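You operate a simulated robot arm through the tools that you are given. There is no shell and no other tool. Be economical: measure what you need, move in short steps, check, and stop when the job is done.

The job below is to be done with a simulated robot arm. You get a single attempt, and the scene is never put back.

JOB
Brush all three heaps of crumbs into the blue dustpan.
Fine: with the round wooden brush, along the tiles, none astray, jam spot not smeared; brush back on its tile, dustpan stays.

The check looks at the end state, three seconds after you hand in, the way a careful person would. Anything else that was tipped, shoved, dropped, spilled or broken makes it a failure.

ROBOT AND FRAMES
A 6-joint arm with a two-finger parallel gripper, fixed in place. Base frame: the origin is at the foot of the arm, x ahead of it, y to its left, z up; the work surface is at about z = 0.9. Lengths are in m, angles in degrees, forces in N, time in s.
With the tool pointing down near the work surface it reaches from about 0.46 to 0.88 m from the base axis. Its first joint turns from -115.0 to 115.0 degrees. Payload 4.2 kg.
The tool frame sits at the grasp point between the pads (the TCP): z along the fingers, y along the line on which they close. The tips reach 0.023 m beyond it. The gripper opens to 0.094 m. The fingers are 0.038 m wide and 0.01 m thick; the gripper's body (0.054 by 0.096 m) begins 0.039 m behind the TCP.
Orientation is told as [roll, pitch, yaw] about the base's x, y, z axes, in that order, counted from this pose: with the fingers straight down and closing along the base's y, the tool's x points along the base's -x, its y along +y and its z along -z.

CONTROLS
- The arm moves only by the tool send_rows. Its arguments are lists of equal length, an entry for each row: "offset": the shift along the tool's x, y, z in units of 500 mm (1.0 is 500 mm), a list of three; "delta_rot": the turn, a rotation vector about the tool's x, y, z in units of 60 degrees (1.0 is 60 degrees), a list of three; "fingers": the finger opening in cm, from 0 to 9.4. In form: {"offset": [[dx, dy, dz], ...], "delta_rot": [[wx, wy, wz], ...], "fingers": [fingers, ...]}. A call has 1 to 8 rows; each row is the pose to reach, as a shift and turn from the pose commanded when the call began, along the tool's axes at that moment. A call with a number of a shift or a turn outside -1 to 1 is refused whole. Each row takes 0.2 s and may step no farther than 0.05 m and 8.6 degrees from the row before; otherwise, or with a gripper value out of range, the whole call is refused. A pose out of reach is approached as far as the arm can. The call stops where the force on the tool passes 40 N (or 10 N more than at its start, if that is more) or the arm is blocked; 0.2 s more then pass. Each finger travels about 0.108 m/s and halts on what it meets, pressing with about 38 N; the grip force reading is that of the motor and also rises with nothing between the fingers. The clock runs only during rows and for 0.2 s after the last one: add rows that repeat a pose to give the fingers time. The reply holds the time, the measured pose of the TCP, the force on the tool along the base axes, the opening and the grip force, in the units named above and with some noise.
- Cameras (640 x 400 px; columns grow to the right, rows downward): "scene" is fixed at [0.0496, -0.4995, 1.6816]; the picture's right is [0.39, -0.92, 0.00], its down [-0.65, -0.27, -0.71] and it looks along [0.65, 0.27, -0.71] (base axes); focal length 349 px, centre (320, 200). "wrist" rides on the gripper at [0.086, 0.016, -0.075] in the tool frame; the picture's right is [-0.18, 0.98, 0.00], its down [-0.58, -0.11, -0.81] and it looks along [-0.79, -0.15, 0.59] (tool axes); focal length 243 px, centre (320, 200). There is no depth. A picture from a camera that has moved, and an enlarged one, comes with that camera's place and axes in the base frame and with its lens.
- capture(camera): a new picture of that camera. It takes no simulated time.
- slide_trunk(by): slides the trunk up (or, below 0, down) by that many m; the arm rides with it, the base frame stays. It gives what a move gives, with no picture.
- close_up(camera, box): a new picture of the part [left, top, right, bottom] of that camera's present view, enlarged. It takes no simulated time.
- close_job(): hands the job in; it is judged then, once.

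Go step by step. Nothing tells you positions but the pictures and the camera data: compare them with the known pose of the tool, close in by small moves and look again before you grip or let go. The budget is 120 turns and 84 pictures, counting those below and the enlarged ones. Unless the task says otherwise, let go and move clear before handing in, and close with one line.

The tools are called after ">>>" as a command line: name --argument value ..., lists and objects as JSON in quotes. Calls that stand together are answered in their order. send_rows: Moves the arm, as the interface text tells. Its arguments: {"type":"object","properties":{"offset":{"type":"array","items":{"type":"array","items":{"type":"number"}}},"delta_rot":{"type":"array","items":{"type":"array","items":{"type":"number"}}},"fingers":{"type":"array","items":{"type":"number"}}},"required":["offset","delta_rot","fingers"]} The other tools are called the same way: slide_trunk (by) slides the trunk up or down; capture (camera) takes a picture; close_up (camera, box) takes an enlarged picture of a part of a camera's view; close_job () hands the job in.

At the start:

```text
t: 0.0
tcp_pos: [0.5817, -0.1592, 1.2189]
orientation: [0.0, 0.0, 0.0]
force: [0.5, -0.8, 0.3]
width: 0.094
grasp_force: 0.1
trunk travel left (down, up): [-0.825, 0.165]
```

scene: 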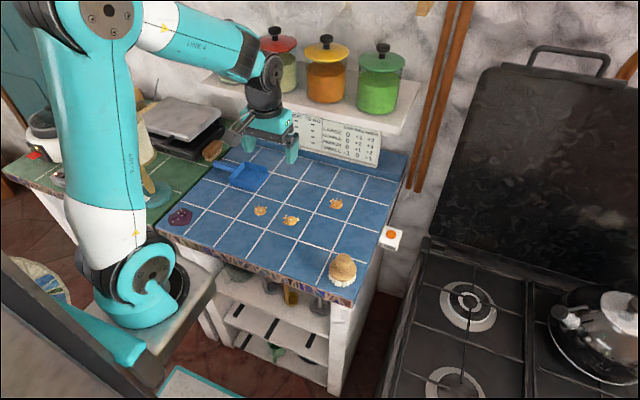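
wrist: 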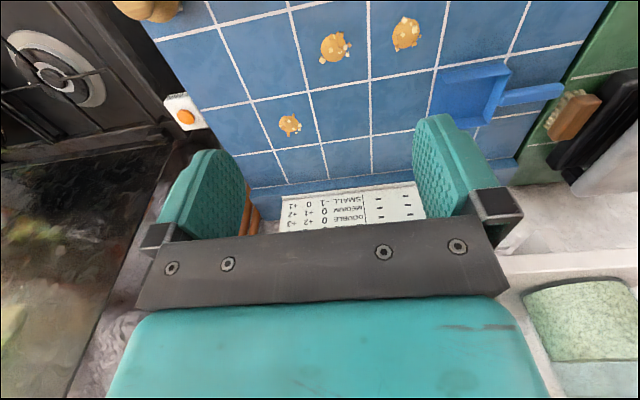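

I see a blue tiled counter with three crumb heaps, a blue dustpan at its far left, a jam spot at near left and a round brush at the near right corner. I'll enlarge the view to measure where they are.

>>> close_up --camera "scene" --box '[150, 120, 310, 220]'

>>> close_up --camera "scene" --box '[240, 180, 420, 300]'

>>> close_up --camera "wrist" --box '[360, 0, 620, 162]'

```text
4.00 times, centred on (230, 170) of scene
camera zoom: at [0.0496, -0.4995, 1.6816], right [0.39, -0.92, 0.0], down [-0.65, -0.27, -0.71], along [0.65, 0.27, -0.71], focal length 1397 px, centre (680, 320)
```

zoom: 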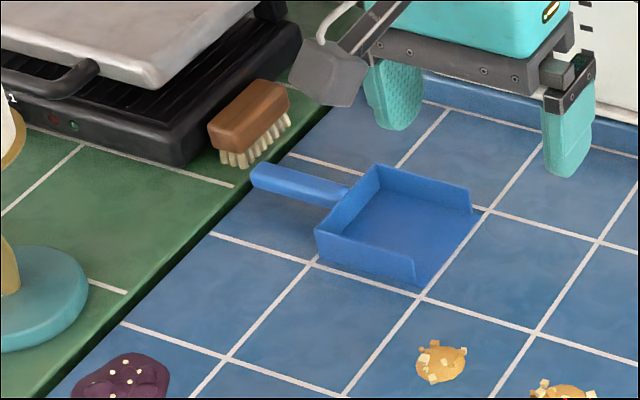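

```text
3.33 times, centred on (330, 240) of scene
camera zoom: at [0.0496, -0.4995, 1.6816], right [0.39, -0.92, 0.0], down [-0.65, -0.27, -0.71], along [0.65, 0.27, -0.71], focal length 1164 px, centre (287, 67)
```

zoom: 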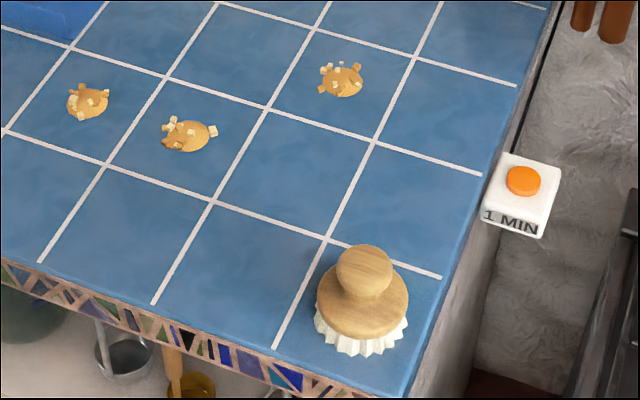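

```text
2.46 times, centred on (490, 81) of wrist
camera zoom: at [0.4951, -0.1421, 1.2943], right [0.18, 0.98, 0.0], down [0.58, -0.11, 0.81], along [0.79, -0.15, -0.59], focal length 597 px, centre (-98, 493)
```

zoom: 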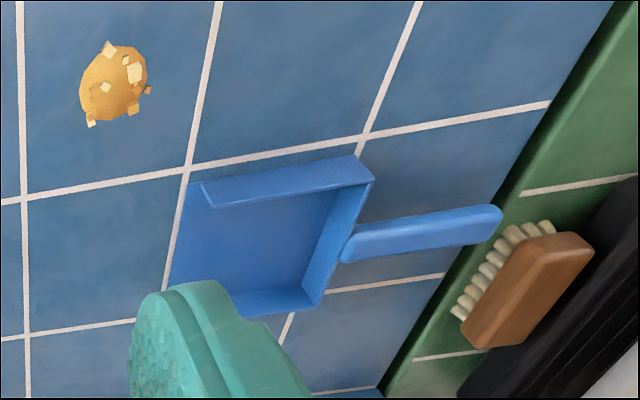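

The pan mouth faces -y, with its lip at about y=0 and spanning x≈0.716 to 0.818. The heaps are near (0.651,-0.051), (0.651,-0.154) and (0.769,-0.256), and the brush is near (0.532,-0.362) with its knob at z≈0.97. I'll move above the brush first.

>>> send_rows --offset '[[0.0142, -0.058, 0.03], [0.0284, -0.116, 0.06], [0.0426, -0.174, 0.09], [0.0568, -0.232, 0.12], [0.071, -0.29, 0.15], [0.0852, -0.348, 0.18], [0.0994, -0.406, 0.22]]' --delta_rot '[[0, 0, 0], [0, 0, 0], [0, 0, 0], [0, 0, 0], [0, 0, 0], [0, 0, 0], [0, 0, 0]]' --fingers '[9.4, 9.4, 9.4, 9.4, 9.4, 9.4, 9.4]'

>>> capture --camera "wrist"

>>> close_up --camera "scene" --box '[240, 160, 420, 280]'

```text
t: 1.6
tcp_pos: [0.5304, -0.3627, 1.1091]
orientation: [0.1, -0.1, 0.0]
force: [0.0, 1.0, 1.3]
width: 0.0939
grasp_force: 0.1
trunk travel left (down, up): [-0.825, 0.165]
```

```text
78 pictures are left
camera wrist: at [0.4443, -0.3455, 1.1839], right [0.18, 0.98, 0.0], down [0.58, -0.11, 0.81], along [0.79, -0.15, -0.59], focal length 243 px, centre (320, 200)
```

wrist: 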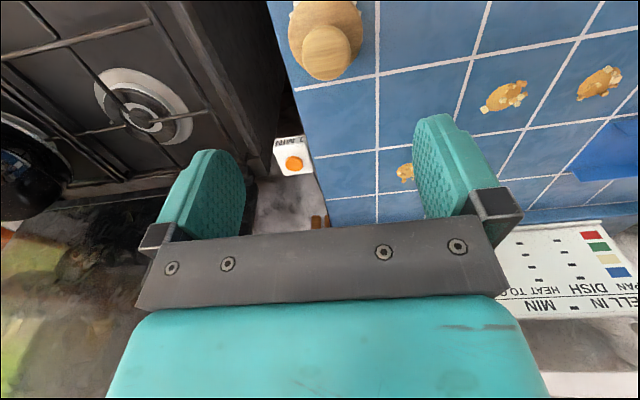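

```text
3.33 times, centred on (330, 220) of scene
camera zoom: at [0.0496, -0.4995, 1.6816], right [0.39, -0.92, 0.0], down [-0.65, -0.27, -0.71], along [0.65, 0.27, -0.71], focal length 1164 px, centre (287, 133)
```

zoom: 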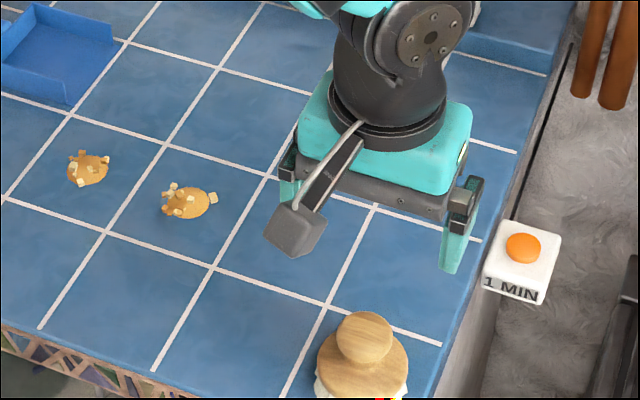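

The knob fixes at about (0.532, -0.359). I'll descend around it with the fingers open and then check.

>>> send_rows --offset '[[-0.002, 0.006, 0.08], [-0.002, 0.006, 0.16], [-0.002, 0.006, 0.22], [-0.002, 0.006, 0.25]]' --delta_rot '[[0, 0, 0], [0, 0, 0], [0, 0, 0], [0, 0, 0]]' --fingers '[9.4, 9.4, 9.4, 9.4]'

>>> close_up --camera "scene" --box '[280, 200, 400, 300]'

>>> capture --camera "wrist"

```text
t: 2.6
tcp_pos: [0.534, -0.3584, 0.9859]
orientation: [0.1, 0.0, 0.0]
force: [-0.5, 0.4, -1.2]
width: 0.094
grasp_force: 0.0
trunk travel left (down, up): [-0.825, 0.165]
```

```text
4.00 times, centred on (340, 250) of scene
camera zoom: at [0.0496, -0.4995, 1.6816], right [0.39, -0.92, 0.0], down [-0.65, -0.27, -0.71], along [0.65, 0.27, -0.71], focal length 1397 px, centre (240, 0)
```

zoom: 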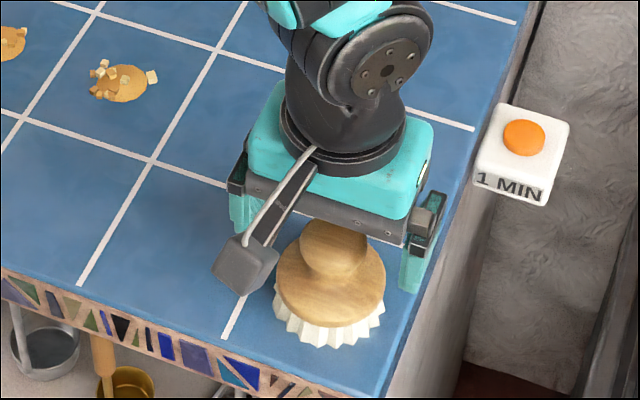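

```text
75 pictures are left
camera wrist: at [0.4471, -0.342, 1.0593], right [0.18, 0.98, 0.0], down [0.58, -0.11, 0.81], along [0.79, -0.15, -0.59], focal length 243 px, centre (320, 200)
```

wrist: 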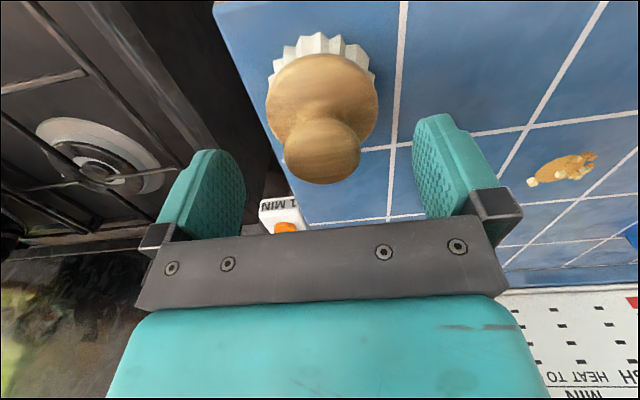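

The knob is centred between the fingers at z≈0.965. I'll lower about 18 mm and close on it.

>>> send_rows --offset '[[0, 0.002, 0.02], [0, 0.002, 0.036], [0, 0.002, 0.036], [0, 0.002, 0.036], [0, 0.002, 0.036], [0, 0.002, 0.036]]' --delta_rot '[[0, 0, 0], [0, 0, 0], [0, 0, 0], [0, 0, 0], [0, 0, 0], [0, 0, 0]]' --fingers '[9.4, 9.4, 6, 4, 2, 2]'

>>> close_up --camera "scene" --box '[280, 200, 400, 300]'

>>> capture --camera "wrist"

```text
t: 4.0
tcp_pos: [0.5343, -0.359, 0.9662]
orientation: [0.1, 0.0, 0.0]
force: [-1.0, 0.3, 0.7]
width: 0.0409
grasp_force: 37.5
trunk travel left (down, up): [-0.825, 0.165]
```

```text
4.00 times, centred on (340, 250) of scene
camera zoom: at [0.0496, -0.4995, 1.6816], right [0.39, -0.92, 0.0], down [-0.65, -0.27, -0.71], along [0.65, 0.27, -0.71], focal length 1397 px, centre (240, 0)
```

zoom: 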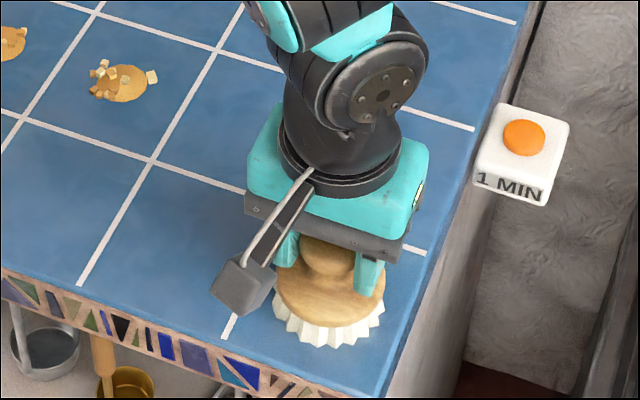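

```text
73 pictures are left
camera wrist: at [0.4467, -0.3414, 1.0405], right [0.18, 0.98, 0.0], down [0.58, -0.11, 0.81], along [0.79, -0.15, -0.59], focal length 243 px, centre (320, 200)
```

wrist: 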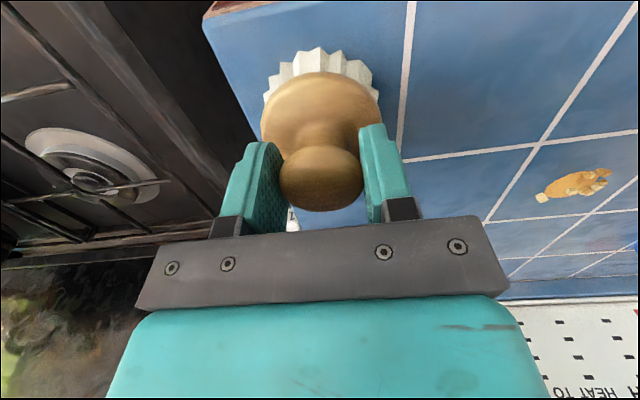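

The brush is held by its knob, and on the tiles the TCP reads z=0.966 at home position (0.534,-0.359). I'll lift it and carry it behind heap 3 on the -y side.

>>> send_rows --offset '[[0, 0, -0.05], [0, 0, -0.1], [-0.094, 0.008, -0.1], [-0.188, 0.018, -0.1], [-0.282, 0.028, -0.1], [-0.376, 0.038, -0.1], [-0.47, 0.048, -0.1], [-0.47, 0.048, -0.04]]' --delta_rot '[[0, 0, 0], [0, 0, 0], [0, 0, 0], [0, 0, 0], [0, 0, 0], [0, 0, 0], [0, 0, 0], [0, 0, 0]]' --fingers '[2, 2, 2, 2, 2, 2, 2, 2]'

>>> capture --camera "scene"

>>> capture --camera "wrist"

```text
t: 5.8
tcp_pos: [0.7669, -0.335, 0.9829]
orientation: [0.0, 0.1, 0.1]
force: [-0.5, 1.0, -1.1]
width: 0.0202
grasp_force: 0.1
trunk travel left (down, up): [-0.825, 0.165]
```

```text
72 pictures are left
```

scene: 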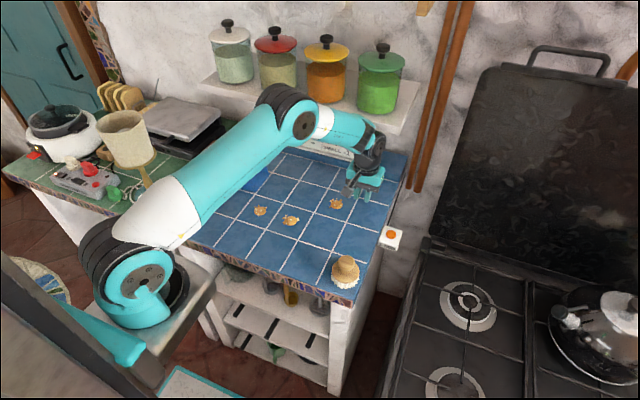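

```text
71 pictures are left
camera wrist: at [0.6792, -0.3175, 1.0587], right [0.18, 0.98, 0.0], down [0.58, -0.11, 0.8], along [0.79, -0.15, -0.59], focal length 243 px, centre (320, 200)
```

wrist: 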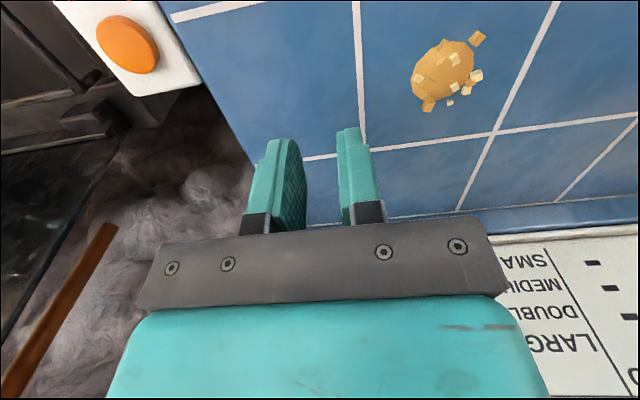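

The fingers slipped off the knob and the brush stayed behind at about its tile, so I gripped too high. I'll go back above it, clear of everything, and look.

>>> send_rows --offset '[[0, 0, -0.08], [0.094, -0.01, -0.12], [0.188, -0.02, -0.16], [0.282, -0.03, -0.16], [0.376, -0.04, -0.16], [0.466, -0.05, -0.16]]' --delta_rot '[[0, 0, 0], [0, 0, 0], [0, 0, 0], [0, 0, 0], [0, 0, 0], [0, 0, 0]]' --fingers '[9.4, 9.4, 9.4, 9.4, 9.4, 9.4]'

>>> capture --camera "wrist"

>>> close_up --camera "scene" --box '[300, 230, 396, 290]'

```text
refused: row 2 steps farther than a row can; nothing moved
```

```text
70 pictures are left
camera wrist: at [0.6792, -0.3175, 1.0587], right [0.18, 0.98, 0.0], down [0.58, -0.11, 0.8], along [0.79, -0.15, -0.59], focal length 243 px, centre (320, 200)
```

wrist: 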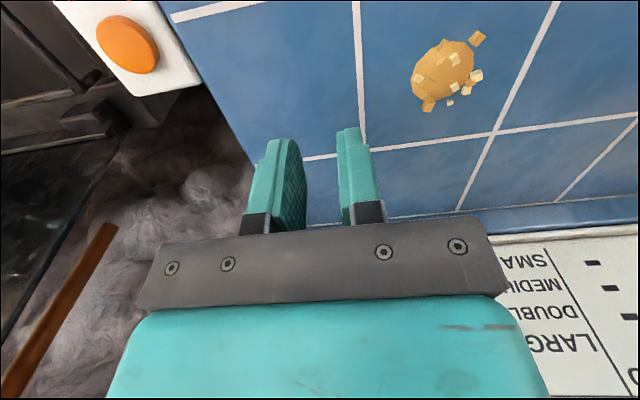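

```text
6.67 times, centred on (348, 260) of scene
camera zoom: at [0.0496, -0.4995, 1.6816], right [0.39, -0.92, 0.0], down [-0.65, -0.27, -0.71], along [0.65, 0.27, -0.71], focal length 2328 px, centre (133, -200)
```

zoom: 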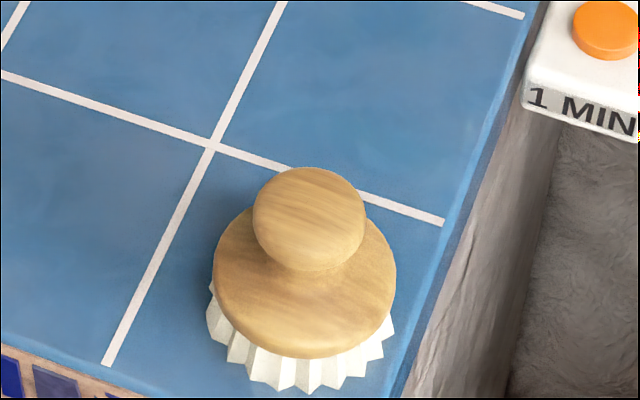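

The brush now stands upright at about (0.530,-0.369), still on its tile. I'll go back above it in shorter steps.

>>> send_rows --offset '[[0, 0, -0.08], [0.08, -0.01, -0.12], [0.17, -0.02, -0.14], [0.26, -0.03, -0.14], [0.35, -0.04, -0.14], [0.43, -0.055, -0.14], [0.472, -0.066, -0.14]]' --delta_rot '[[0, 0, 0], [0, 0, 0], [0, 0, 0], [0, 0, 0], [0, 0, 0], [0, 0, 0], [0, 0, 0]]' --fingers '[9.4, 9.4, 9.4, 9.4, 9.4, 9.4, 9.4]'

>>> capture --camera "wrist"

```text
t: 7.4
tcp_pos: [0.5295, -0.3705, 1.0575]
orientation: [0.0, -0.1, 0.1]
force: [0.1, -0.1, 0.5]
width: 0.094
grasp_force: 0.0
trunk travel left (down, up): [-0.825, 0.165]
```

```text
68 pictures are left
camera wrist: at [0.4424, -0.3527, 1.1313], right [0.18, 0.98, 0.0], down [0.58, -0.11, 0.81], along [0.79, -0.15, -0.59], focal length 243 px, centre (320, 200)
```

wrist: 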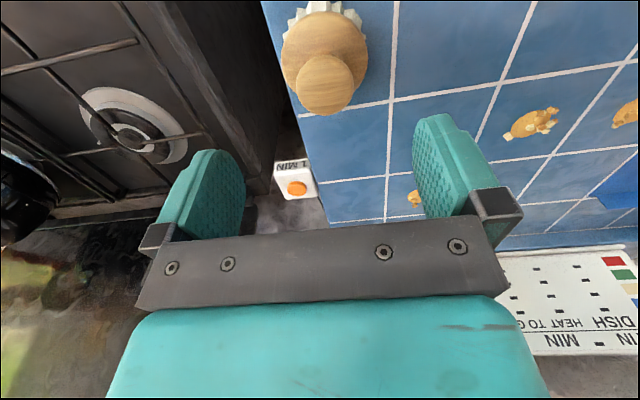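

The knob is at about (0.529,-0.3655). I'll go lower this time, to TCP z≈0.960, close, then raise only 2 cm slowly and check the hold.

>>> send_rows --offset '[[0.001, 0.01, 0.08], [0.001, 0.01, 0.15], [0.001, 0.01, 0.18], [0.001, 0.01, 0.194], [0.001, 0.01, 0.194]]' --delta_rot '[[0, 0, 0], [0, 0, 0], [0, 0, 0], [0, 0, 0], [0, 0, 0]]' --fingers '[9.4, 9.4, 9.4, 9.4, 9.4]'

>>> close_up --camera "wrist" --box '[200, 20, 480, 230]'

>>> close_up --camera "scene" --box '[300, 230, 396, 290]'

```text
t: 8.6
tcp_pos: [0.5283, -0.3625, 0.9611]
orientation: [0.1, -0.1, 0.1]
force: [0.0, 0.5, -0.2]
width: 0.0939
grasp_force: 0.1
trunk travel left (down, up): [-0.825, 0.165]
```

```text
1.90 times, centred on (340, 125) of wrist
camera zoom: at [0.4423, -0.3461, 1.0346], right [0.18, 0.98, 0.0], down [0.58, -0.11, 0.81], along [0.79, -0.15, -0.59], focal length 462 px, centre (282, 343)
```

zoom: 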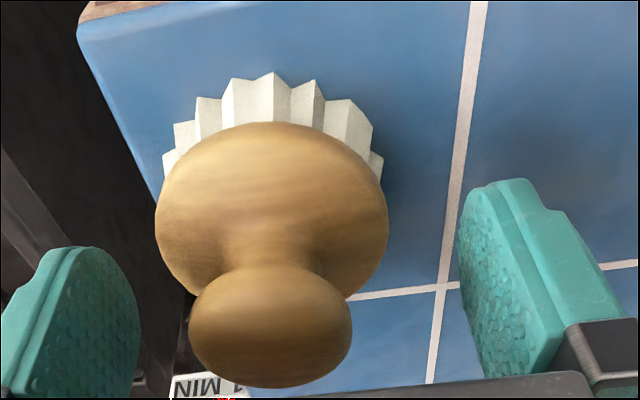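

```text
6.67 times, centred on (348, 260) of scene
camera zoom: at [0.0496, -0.4995, 1.6816], right [0.39, -0.92, 0.0], down [-0.65, -0.27, -0.71], along [0.65, 0.27, -0.71], focal length 2328 px, centre (133, -200)
```

zoom: 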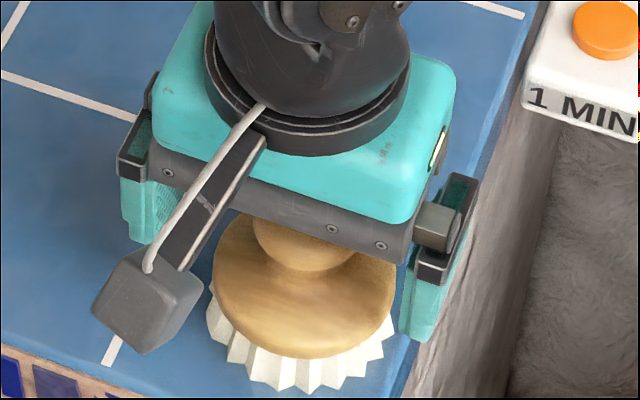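

The fingers straddle the knob and the alignment is good. I'll ease 4 mm lower, shift 2 mm, watch the force, and close.

>>> send_rows --offset '[[0, -0.003, 0.004], [0, -0.003, 0.008], [0, -0.003, 0.008], [0, -0.003, 0.008], [0, -0.003, 0.008], [0, -0.003, 0.008], [0, -0.003, 0.008]]' --delta_rot '[[0, 0, 0], [0, 0, 0], [0, 0, 0], [0, 0, 0], [0, 0, 0], [0, 0, 0], [0, 0, 0]]' --fingers '[9.4, 9.4, 5, 3, 0, 0, 0]'

>>> close_up --camera "wrist" --box '[200, 20, 480, 230]'

```text
t: 10.2
tcp_pos: [0.5289, -0.3627, 0.9564]
orientation: [0.0, 0.0, 0.0]
force: [-0.3, 0.6, 0.6]
width: 0.0407
grasp_force: 38.1
trunk travel left (down, up): [-0.825, 0.165]
```

```text
1.90 times, centred on (340, 125) of wrist
camera zoom: at [0.4426, -0.346, 1.0299], right [0.18, 0.98, 0.0], down [0.58, -0.11, 0.81], along [0.79, -0.15, -0.59], focal length 462 px, centre (282, 343)
```

zoom: 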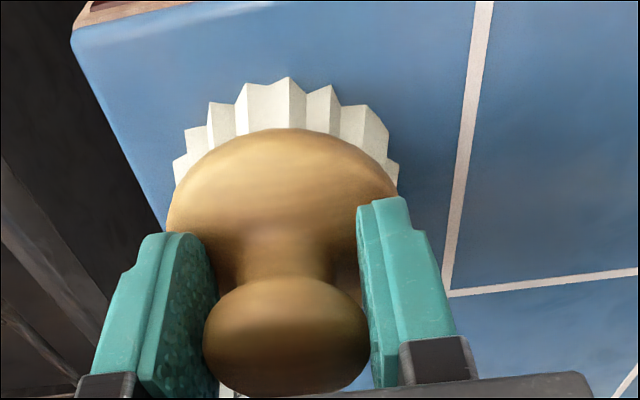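

It holds with 38 N at a width of 0.041. Now a slow 2 cm test lift.

>>> send_rows --offset '[[0, 0, -0.006], [0, 0, -0.012], [0, 0, -0.02], [0, 0, -0.03], [0, 0, -0.04]]' --delta_rot '[[0, 0, 0], [0, 0, 0], [0, 0, 0], [0, 0, 0], [0, 0, 0]]' --fingers '[0, 0, 0, 0, 0]'

>>> close_up --camera "wrist" --box '[200, 20, 480, 230]'

>>> close_up --camera "scene" --box '[300, 230, 396, 290]'

```text
t: 11.4
tcp_pos: [0.5309, -0.3625, 0.9765]
orientation: [0.0, -0.1, 0.2]
force: [0.0, -0.2, -1.4]
width: 0.041
grasp_force: 37.7
trunk travel left (down, up): [-0.825, 0.165]
```

```text
1.90 times, centred on (340, 125) of wrist
camera zoom: at [0.4448, -0.3464, 1.0508], right [0.18, 0.98, 0.0], down [0.58, -0.11, 0.81], along [0.79, -0.15, -0.59], focal length 462 px, centre (282, 343)
```

zoom: 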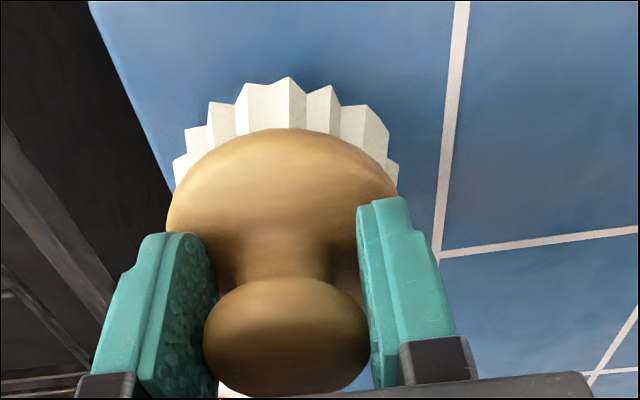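

```text
6.67 times, centred on (348, 260) of scene
camera zoom: at [0.0496, -0.4995, 1.6816], right [0.39, -0.92, 0.0], down [-0.65, -0.27, -0.71], along [0.65, 0.27, -0.71], focal length 2328 px, centre (133, -200)
```

zoom: 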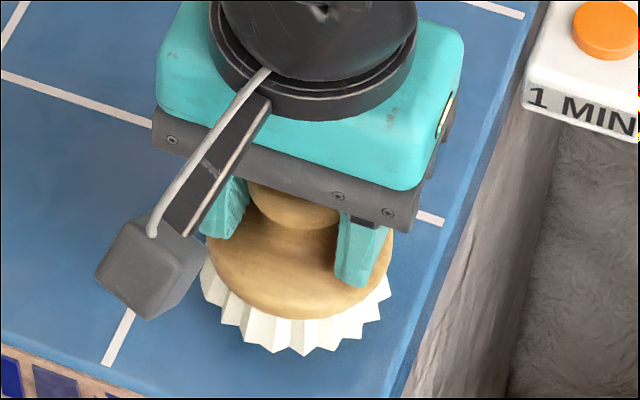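

The brush is held firmly, and at tile contact the TCP reads z=0.9564. I'll carry it gently behind heap 3.

>>> send_rows --offset '[[-0.04, 0.004, -0.01], [-0.11, 0.012, -0.01], [-0.18, 0.02, -0.01], [-0.25, 0.028, -0.01], [-0.32, 0.036, -0.01], [-0.38, 0.044, -0.01], [-0.44, 0.05, -0.01], [-0.472, 0.05, 0.0]]' --delta_rot '[[0, 0, 0], [0, 0, 0], [0, 0, 0], [0, 0, 0], [0, 0, 0], [0, 0, 0], [0, 0, 0], [0, 0, 0]]' --fingers '[0, 0, 0, 0, 0, 0, 0, 0]'

>>> capture --camera "wrist"

>>> close_up --camera "scene" --box '[230, 130, 422, 250]'

```text
t: 13.2
tcp_pos: [0.7662, -0.3362, 0.9768]
orientation: [0.0, 0.1, -0.1]
force: [0.7, -0.1, 0.1]
width: 0.0406
grasp_force: 38.1
trunk travel left (down, up): [-0.825, 0.165]
```

```text
62 pictures are left
camera wrist: at [0.6798, -0.3196, 1.051], right [0.19, 0.98, 0.0], down [0.58, -0.11, 0.81], along [0.79, -0.15, -0.59], focal length 243 px, centre (320, 200)
```

wrist: 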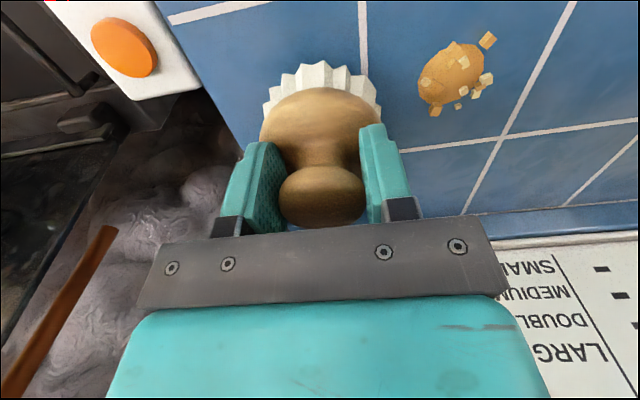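

```text
3.33 times, centred on (326, 190) of scene
camera zoom: at [0.0496, -0.4995, 1.6816], right [0.39, -0.92, 0.0], down [-0.65, -0.27, -0.71], along [0.65, 0.27, -0.71], focal length 1164 px, centre (300, 233)
```

zoom: 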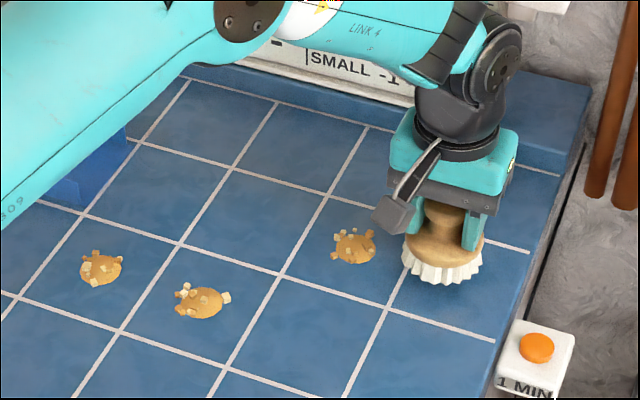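

The brush is behind heap 3, which spans x≈0.751 to 0.791. I'll lower it to the tiles and push gently in +y.

>>> send_rows --offset '[[-0.004, 0, 0.02], [-0.006, 0, 0.041], [-0.006, 0.03, 0.041], [-0.006, 0.06, 0.041], [-0.006, 0.09, 0.041], [-0.006, 0.12, 0.041], [-0.006, 0.15, 0.041]]' --delta_rot '[[0, 0, 0], [0, 0, 0], [0, 0, 0], [0, 0, 0], [0, 0, 0], [0, 0, 0], [0, 0, 0]]' --fingers '[0, 0, 0, 0, 0, 0, 0]'

>>> capture --camera "wrist"

>>> close_up --camera "scene" --box '[230, 130, 422, 250]'

```text
t: 14.8
tcp_pos: [0.768, -0.2647, 0.9545]
orientation: [0.0, 0.0, 0.0]
force: [-0.7, 0.0, -1.3]
width: 0.0408
grasp_force: 37.4
trunk travel left (down, up): [-0.825, 0.165]
```

```text
60 pictures are left
camera wrist: at [0.6818, -0.247, 1.0299], right [0.18, 0.98, 0.0], down [0.58, -0.11, 0.81], along [0.79, -0.15, -0.59], focal length 243 px, centre (320, 200)
```

wrist: 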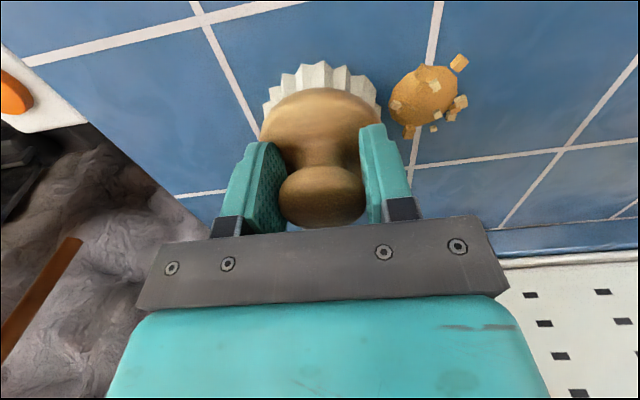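

```text
3.33 times, centred on (326, 190) of scene
camera zoom: at [0.0496, -0.4995, 1.6816], right [0.39, -0.92, 0.0], down [-0.65, -0.27, -0.71], along [0.65, 0.27, -0.71], focal length 1164 px, centre (300, 233)
```

zoom: 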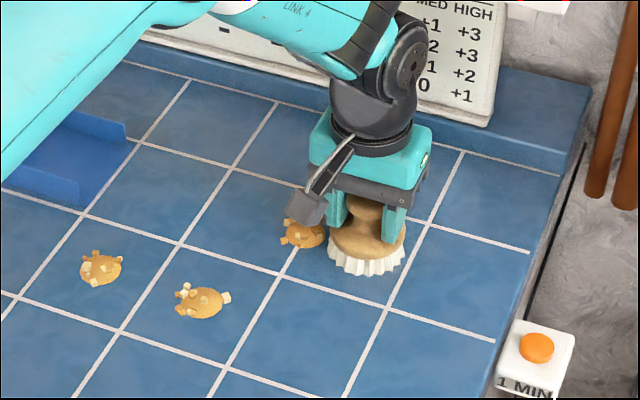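

The heap moves as one piece and sits slightly to the -x side, near (0.763,-0.205). I'll shift the brush to x≈0.759 to steer and keep pushing.

>>> send_rows --offset '[[0.008, -0.012, -0.001], [0.018, -0.012, -0.001], [0.018, 0.018, -0.001], [0.018, 0.05, -0.001], [0.018, 0.08, -0.001], [0.018, 0.11, -0.001], [0.018, 0.13, -0.001]]' --delta_rot '[[0, 0, 0], [0, 0, 0], [0, 0, 0], [0, 0, 0], [0, 0, 0], [0, 0, 0], [0, 0, 0]]' --fingers '[0, 0, 0, 0, 0, 0, 0]'

>>> capture --camera "wrist"

```text
t: 16.4
tcp_pos: [0.7615, -0.1987, 0.955]
orientation: [0.0, -0.1, -0.1]
force: [1.0, -0.5, 5.4]
width: 0.041
grasp_force: 38.2
trunk travel left (down, up): [-0.825, 0.165]
```

```text
58 pictures are left
camera wrist: at [0.6743, -0.1814, 1.0297], right [0.19, 0.98, 0.0], down [0.58, -0.11, 0.81], along [0.79, -0.15, -0.59], focal length 243 px, centre (320, 200)
```

wrist: 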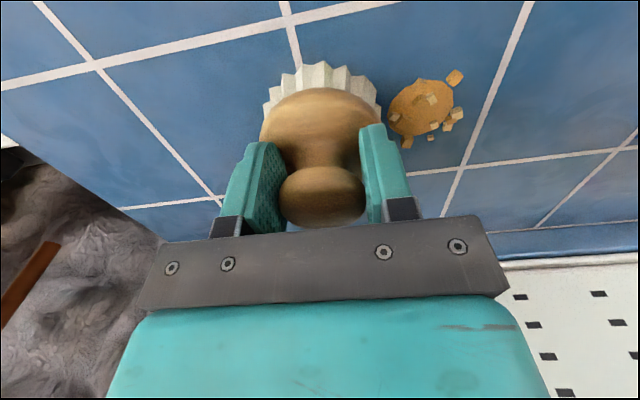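

Heap 3 is centred at about (0.764,-0.140) and heading for the mouth centre. I'll keep pushing.

>>> send_rows --offset '[[0, 0.03, -0.001], [0, 0.06, -0.001], [0, 0.09, -0.001], [0, 0.12, -0.001], [0, 0.14, -0.001]]' --delta_rot '[[0, 0, 0], [0, 0, 0], [0, 0, 0], [0, 0, 0], [0, 0, 0]]' --fingers '[0, 0, 0, 0, 0]'

>>> capture --camera "wrist"

>>> close_up --camera "scene" --box '[180, 130, 340, 230]'

```text
t: 17.6
tcp_pos: [0.7617, -0.129, 0.9557]
orientation: [0.0, 0.0, 0.0]
force: [-0.1, -1.3, 8.4]
width: 0.0408
grasp_force: 38.3
trunk travel left (down, up): [-0.825, 0.165]
```

```text
57 pictures are left
camera wrist: at [0.675, -0.1122, 1.0298], right [0.18, 0.98, 0.0], down [0.58, -0.11, 0.81], along [0.79, -0.15, -0.59], focal length 243 px, centre (320, 200)
```

wrist: 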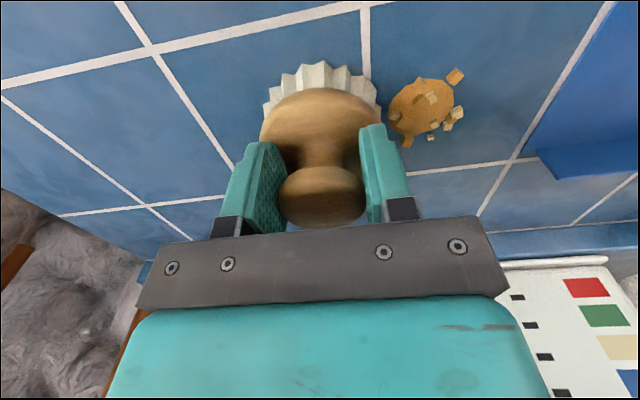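

```text
4.00 times, centred on (260, 180) of scene
camera zoom: at [0.0496, -0.4995, 1.6816], right [0.39, -0.92, 0.0], down [-0.65, -0.27, -0.71], along [0.65, 0.27, -0.71], focal length 1397 px, centre (560, 280)
```

zoom: 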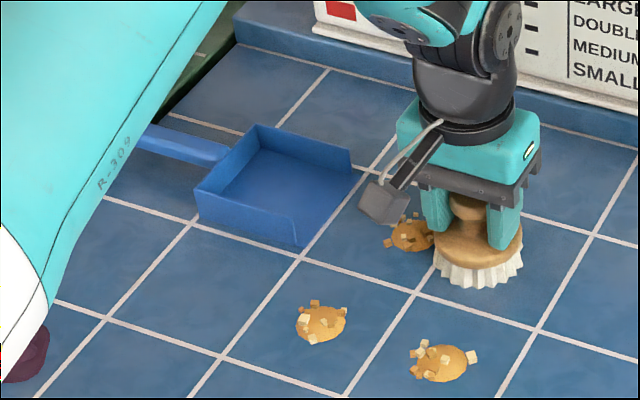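

Heap 3 is just short of the pan, whose lip is at y≈0.007 and centre at x≈0.765. I'll push up to the lip and check how the heap rides onto it.

>>> send_rows --offset '[[-0.002, 0.03, -0.001], [-0.004, 0.06, -0.001], [-0.006, 0.09, -0.002], [-0.006, 0.12, -0.002], [-0.006, 0.14, -0.003]]' --delta_rot '[[0, 0, 0], [0, 0, 0], [0, 0, 0], [0, 0, 0], [0, 0, 0]]' --fingers '[0, 0, 0, 0, 0]'

>>> capture --camera "wrist"

>>> close_up --camera "scene" --box '[180, 130, 340, 230]'

```text
t: 18.8
tcp_pos: [0.7638, -0.0586, 0.9601]
orientation: [0.0, 0.0, 0.0]
force: [0.1, 0.2, -0.8]
width: 0.0405
grasp_force: 38.3
trunk travel left (down, up): [-0.825, 0.165]
```

```text
55 pictures are left
camera wrist: at [0.6767, -0.0422, 1.0321], right [0.18, 0.98, 0.0], down [0.58, -0.11, 0.81], along [0.79, -0.15, -0.59], focal length 243 px, centre (320, 200)
```

wrist: 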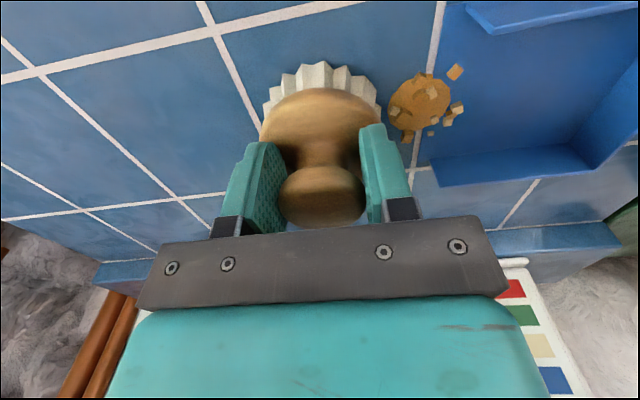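

```text
4.00 times, centred on (260, 180) of scene
camera zoom: at [0.0496, -0.4995, 1.6816], right [0.39, -0.92, 0.0], down [-0.65, -0.27, -0.71], along [0.65, 0.27, -0.71], focal length 1397 px, centre (560, 280)
```

zoom: 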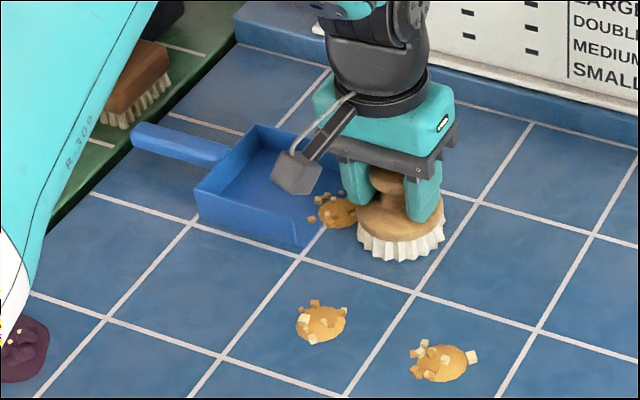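

Heap 3 rides smoothly onto the lip and the pan hasn't moved. I'll push on until the heap is well inside, with the brush raised a few mm above the lip and not entering past its centre.

>>> send_rows --offset '[[0, 0.02, -0.003], [0, 0.04, -0.005], [0, 0.06, -0.006], [0, 0.075, -0.006]]' --delta_rot '[[0, 0, 0], [0, 0, 0], [0, 0, 0], [0, 0, 0]]' --fingers '[0, 0, 0, 0]'

>>> capture --camera "wrist"

>>> close_up --camera "scene" --box '[180, 130, 340, 230]'

```text
t: 19.8
tcp_pos: [0.7638, -0.0215, 0.9621]
orientation: [0.0, 0.1, 0.0]
force: [-0.5, -0.3, 0.2]
width: 0.0411
grasp_force: 37.6
trunk travel left (down, up): [-0.825, 0.165]
```

```text
53 pictures are left
camera wrist: at [0.6773, -0.0048, 1.0353], right [0.18, 0.98, 0.0], down [0.58, -0.11, 0.81], along [0.79, -0.15, -0.59], focal length 243 px, centre (320, 200)
```

wrist: 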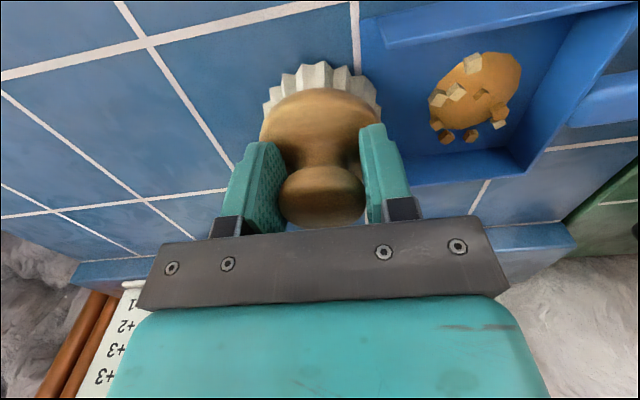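

```text
4.00 times, centred on (260, 180) of scene
camera zoom: at [0.0496, -0.4995, 1.6816], right [0.39, -0.92, 0.0], down [-0.65, -0.27, -0.71], along [0.65, 0.27, -0.71], focal length 1397 px, centre (560, 280)
```

zoom: 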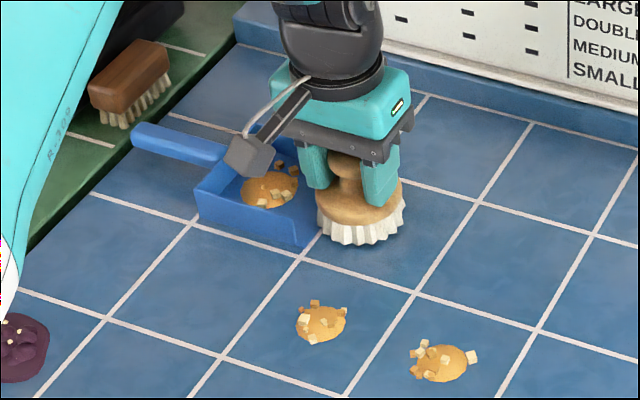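

Heap 3 dropped neatly into the pan. Next I'll lift and carry the brush to the near side of heap 1, at about (0.582,-0.051).

>>> send_rows --offset '[[0, -0.02, -0.06], [0.03, -0.03, -0.12], [0.1, -0.06, -0.13], [0.18, -0.06, -0.13], [0.26, -0.06, -0.13], [0.33, -0.06, -0.13], [0.368, -0.06, -0.1], [0.368, -0.06, -0.03]]' --delta_rot '[[0, 0, 0], [0, 0, 0], [0, 0, 0], [0, 0, 0], [0, 0, 0], [0, 0, 0], [0, 0, 0], [0, 0, 0]]' --fingers '[0, 0, 0, 0, 0, 0, 0, 0]'

>>> capture --camera "wrist"

>>> close_up --camera "scene" --box '[180, 130, 340, 230]'

```text
t: 21.6
tcp_pos: [0.5822, -0.0495, 0.9764]
orientation: [0.1, -0.1, 0.0]
force: [-0.2, 0.2, -0.5]
width: 0.0406
grasp_force: 37.9
trunk travel left (down, up): [-0.825, 0.165]
```

```text
51 pictures are left
camera wrist: at [0.4943, -0.0324, 1.0501], right [0.18, 0.98, 0.0], down [0.58, -0.11, 0.81], along [0.79, -0.15, -0.59], focal length 243 px, centre (320, 200)
```

wrist: 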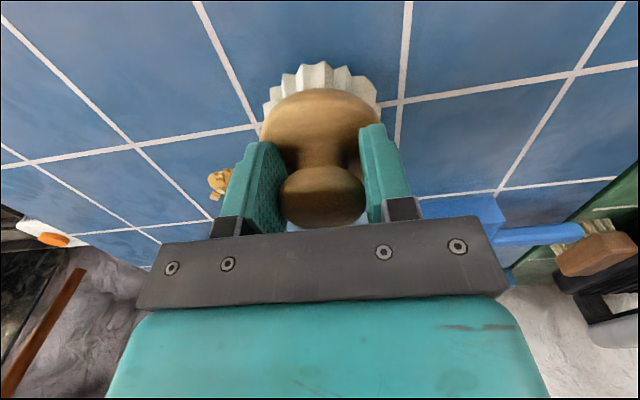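

```text
4.00 times, centred on (260, 180) of scene
camera zoom: at [0.0496, -0.4995, 1.6816], right [0.39, -0.92, 0.0], down [-0.65, -0.27, -0.71], along [0.65, 0.27, -0.71], focal length 1397 px, centre (560, 280)
```

zoom: 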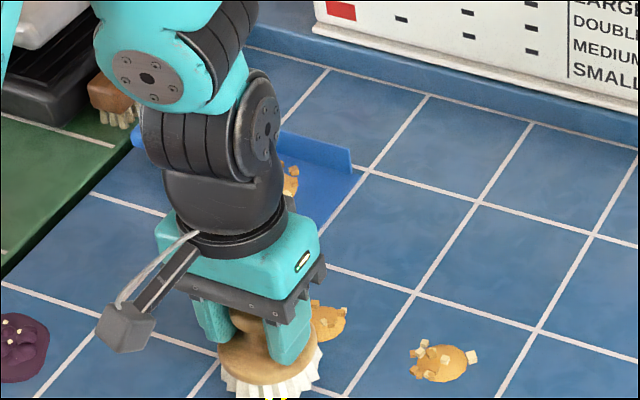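

The brush is on the near side of heap 1. I'll lower it and push in +x, in stages.

>>> send_rows --offset '[[0, -0.003, 0.02], [0, -0.003, 0.041], [-0.03, -0.003, 0.041], [-0.06, -0.003, 0.041], [-0.09, -0.003, 0.041], [-0.115, -0.003, 0.041], [-0.136, -0.003, 0.041]]' --delta_rot '[[0, 0, 0], [0, 0, 0], [0, 0, 0], [0, 0, 0], [0, 0, 0], [0, 0, 0], [0, 0, 0]]' --fingers '[0, 0, 0, 0, 0, 0, 0]'

>>> close_up --camera "scene" --box '[180, 130, 340, 230]'

```text
t: 23.2
tcp_pos: [0.6492, -0.0519, 0.9558]
orientation: [-0.1, 0.0, 0.1]
force: [-1.4, 0.0, 6.3]
width: 0.0408
grasp_force: 38.1
trunk travel left (down, up): [-0.825, 0.165]
```

```text
4.00 times, centred on (260, 180) of scene
camera zoom: at [0.0496, -0.4995, 1.6816], right [0.39, -0.92, 0.0], down [-0.65, -0.27, -0.71], along [0.65, 0.27, -0.71], focal length 1397 px, centre (560, 280)
```

zoom: 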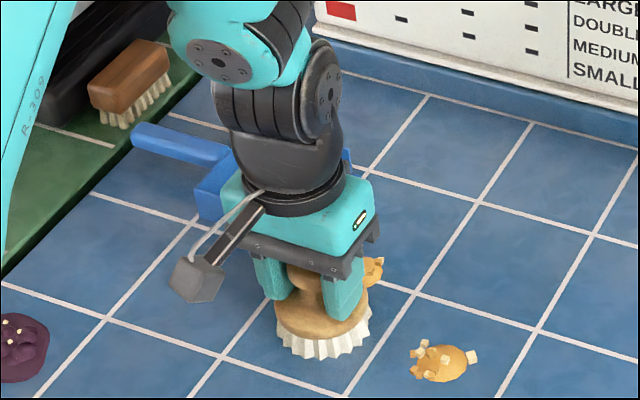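

Heap 1 is moving straight ahead. I'll push it on to x≈0.765.

>>> send_rows --offset '[[-0.03, 0, 0], [-0.06, 0, 0], [-0.09, 0, 0], [-0.115, 0, 0]]' --delta_rot '[[0, 0, 0], [0, 0, 0], [0, 0, 0], [0, 0, 0]]' --fingers '[0, 0, 0, 0]'

>>> close_up --camera "scene" --box '[180, 130, 340, 230]'

```text
t: 24.2
tcp_pos: [0.7061, -0.0518, 0.9568]
orientation: [0.0, 0.0, -0.2]
force: [-0.4, 0.3, -0.6]
width: 0.0408
grasp_force: 37.7
trunk travel left (down, up): [-0.825, 0.165]
```

```text
4.00 times, centred on (260, 180) of scene
camera zoom: at [0.0496, -0.4995, 1.6816], right [0.39, -0.92, 0.0], down [-0.65, -0.27, -0.71], along [0.65, 0.27, -0.71], focal length 1397 px, centre (560, 280)
```

zoom: 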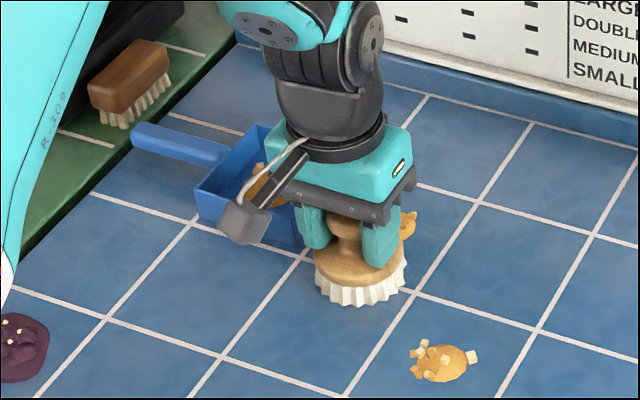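

Heap 1 is now opposite the pan mouth. I'll back off, lift, and go around to its -y side.

>>> send_rows --offset '[[0.03, 0, 0], [0.03, 0, -0.07], [0.03, -0.06, -0.1], [0.0, -0.13, -0.1], [-0.06, -0.156, -0.1], [-0.118, -0.156, -0.1], [-0.118, -0.156, -0.04]]' --delta_rot '[[0, 0, 0], [0, 0, 0], [0, 0, 0], [0, 0, 0], [0, 0, 0], [0, 0, 0], [0, 0, 0]]' --fingers '[0, 0, 0, 0, 0, 0, 0]'

>>> capture --camera "wrist"

>>> close_up --camera "scene" --box '[180, 130, 340, 230]'

```text
t: 25.8
tcp_pos: [0.7663, -0.1301, 0.9749]
orientation: [0.1, -0.1, 0.1]
force: [-0.5, 0.5, -0.9]
width: 0.0409
grasp_force: 37.6
trunk travel left (down, up): [-0.825, 0.165]
```

```text
47 pictures are left
camera wrist: at [0.6794, -0.1127, 1.0493], right [0.18, 0.98, 0.0], down [0.58, -0.11, 0.81], along [0.79, -0.15, -0.59], focal length 243 px, centre (320, 200)
```

wrist: 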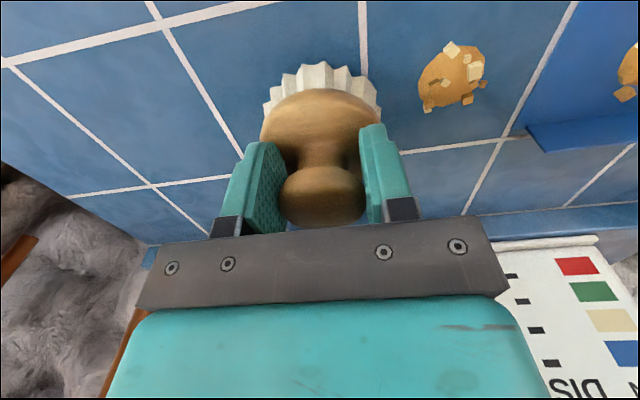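

```text
4.00 times, centred on (260, 180) of scene
camera zoom: at [0.0496, -0.4995, 1.6816], right [0.39, -0.92, 0.0], down [-0.65, -0.27, -0.71], along [0.65, 0.27, -0.71], focal length 1397 px, centre (560, 280)
```

zoom: 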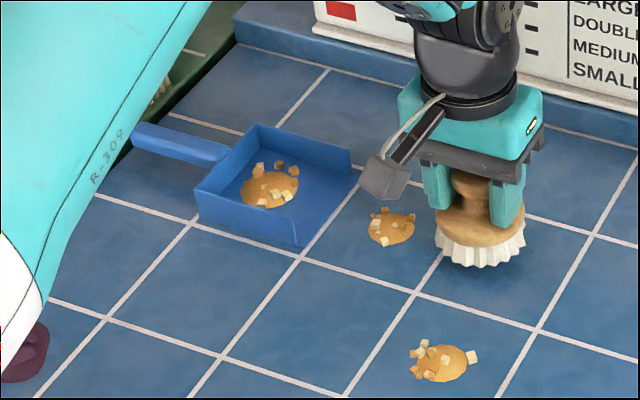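

Heap 1 is at (0.765,-0.050), squarely in front of the brush and pan. I'll sweep it in with the same profile as before.

>>> send_rows --offset '[[0, 0, 0.02], [0, 0, 0.04], [0, 0.03, 0.039], [0, 0.06, 0.038], [0, 0.09, 0.037], [0, 0.12, 0.036], [0, 0.14, 0.036]]' --delta_rot '[[0, 0, 0], [0, 0, 0], [0, 0, 0], [0, 0, 0], [0, 0, 0], [0, 0, 0], [0, 0, 0]]' --fingers '[0, 0, 0, 0, 0, 0, 0]'

>>> capture --camera "wrist"

```text
t: 27.4
tcp_pos: [0.7639, -0.0599, 0.9574]
orientation: [0.0, 0.0, 0.0]
force: [-0.3, -0.6, 0.1]
width: 0.0407
grasp_force: 37.3
trunk travel left (down, up): [-0.825, 0.165]
```

```text
45 pictures are left
camera wrist: at [0.6775, -0.0428, 1.032], right [0.18, 0.98, 0.0], down [0.58, -0.11, 0.81], along [0.79, -0.15, -0.59], focal length 243 px, centre (320, 200)
```

wrist: 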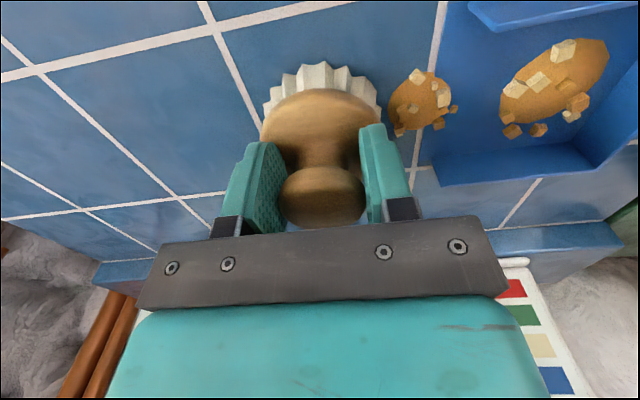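

Heap 1 is at the lip and centred. I'll continue in, raising the brush a little.

>>> send_rows --offset '[[0, 0.02, -0.003], [0, 0.04, -0.006], [0, 0.06, -0.008], [0, 0.075, -0.008]]' --delta_rot '[[0, 0, 0], [0, 0, 0], [0, 0, 0], [0, 0, 0]]' --fingers '[0, 0, 0, 0]'

>>> capture --camera "wrist"

>>> close_up --camera "scene" --box '[180, 130, 340, 230]'

```text
t: 28.4
tcp_pos: [0.7644, -0.0226, 0.9628]
orientation: [-0.1, 0.0, 0.1]
force: [0.7, -0.3, -1.0]
width: 0.0408
grasp_force: 37.9
trunk travel left (down, up): [-0.825, 0.165]
```

```text
44 pictures are left
camera wrist: at [0.6786, -0.006, 1.0363], right [0.18, 0.98, 0.0], down [0.58, -0.11, 0.81], along [0.79, -0.15, -0.59], focal length 243 px, centre (320, 200)
```

wrist: 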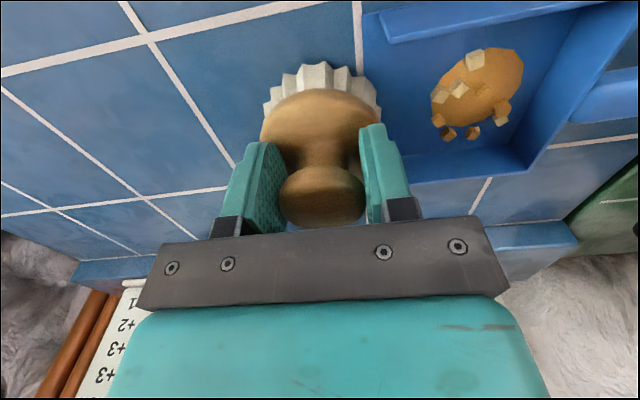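

```text
4.00 times, centred on (260, 180) of scene
camera zoom: at [0.0496, -0.4995, 1.6816], right [0.39, -0.92, 0.0], down [-0.65, -0.27, -0.71], along [0.65, 0.27, -0.71], focal length 1397 px, centre (560, 280)
```

zoom: 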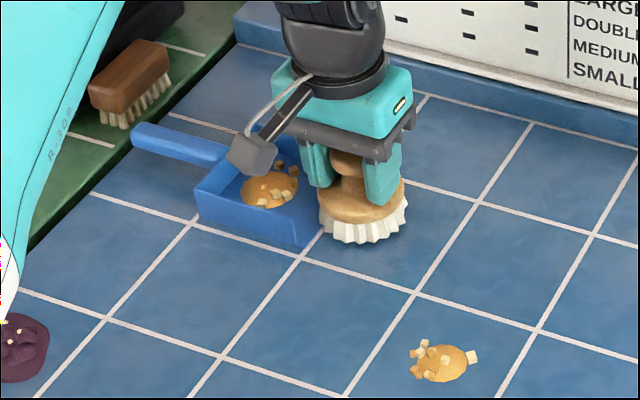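

Heap 1 has gone into the pan. Now I'll carry the brush, lifted, to the near side of heap 2.

>>> send_rows --offset '[[0, -0.02, -0.06], [0.04, -0.05, -0.12], [0.12, -0.09, -0.13], [0.2, -0.13, -0.13], [0.27, -0.18, -0.13], [0.33, -0.23, -0.13], [0.364, -0.263, -0.1], [0.364, -0.263, -0.03]]' --delta_rot '[[0, 0, 0], [0, 0, 0], [0, 0, 0], [0, 0, 0], [0, 0, 0], [0, 0, 0], [0, 0, 0], [0, 0, 0]]' --fingers '[0, 0, 0, 0, 0, 0, 0, 0]'

>>> close_up --camera "scene" --box '[200, 130, 360, 250]'

```text
t: 30.2
tcp_pos: [0.5826, -0.1524, 0.9797]
orientation: [-0.1, -0.1, 0.1]
force: [-0.2, 0.5, -0.9]
width: 0.0408
grasp_force: 38.3
trunk travel left (down, up): [-0.825, 0.165]
```

```text
3.33 times, centred on (280, 190) of scene
camera zoom: at [0.0496, -0.4995, 1.6816], right [0.39, -0.92, 0.0], down [-0.65, -0.27, -0.71], along [0.65, 0.27, -0.71], focal length 1164 px, centre (453, 233)
```

zoom: 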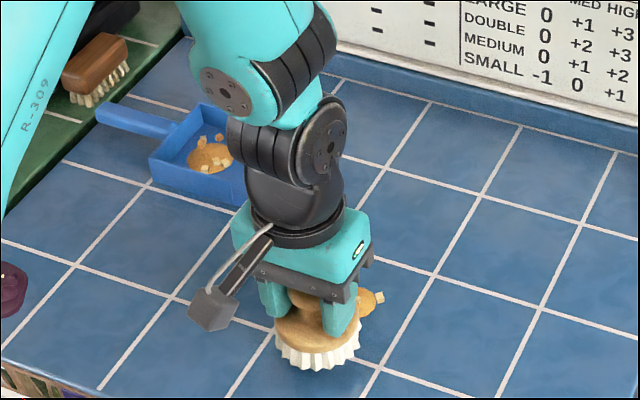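

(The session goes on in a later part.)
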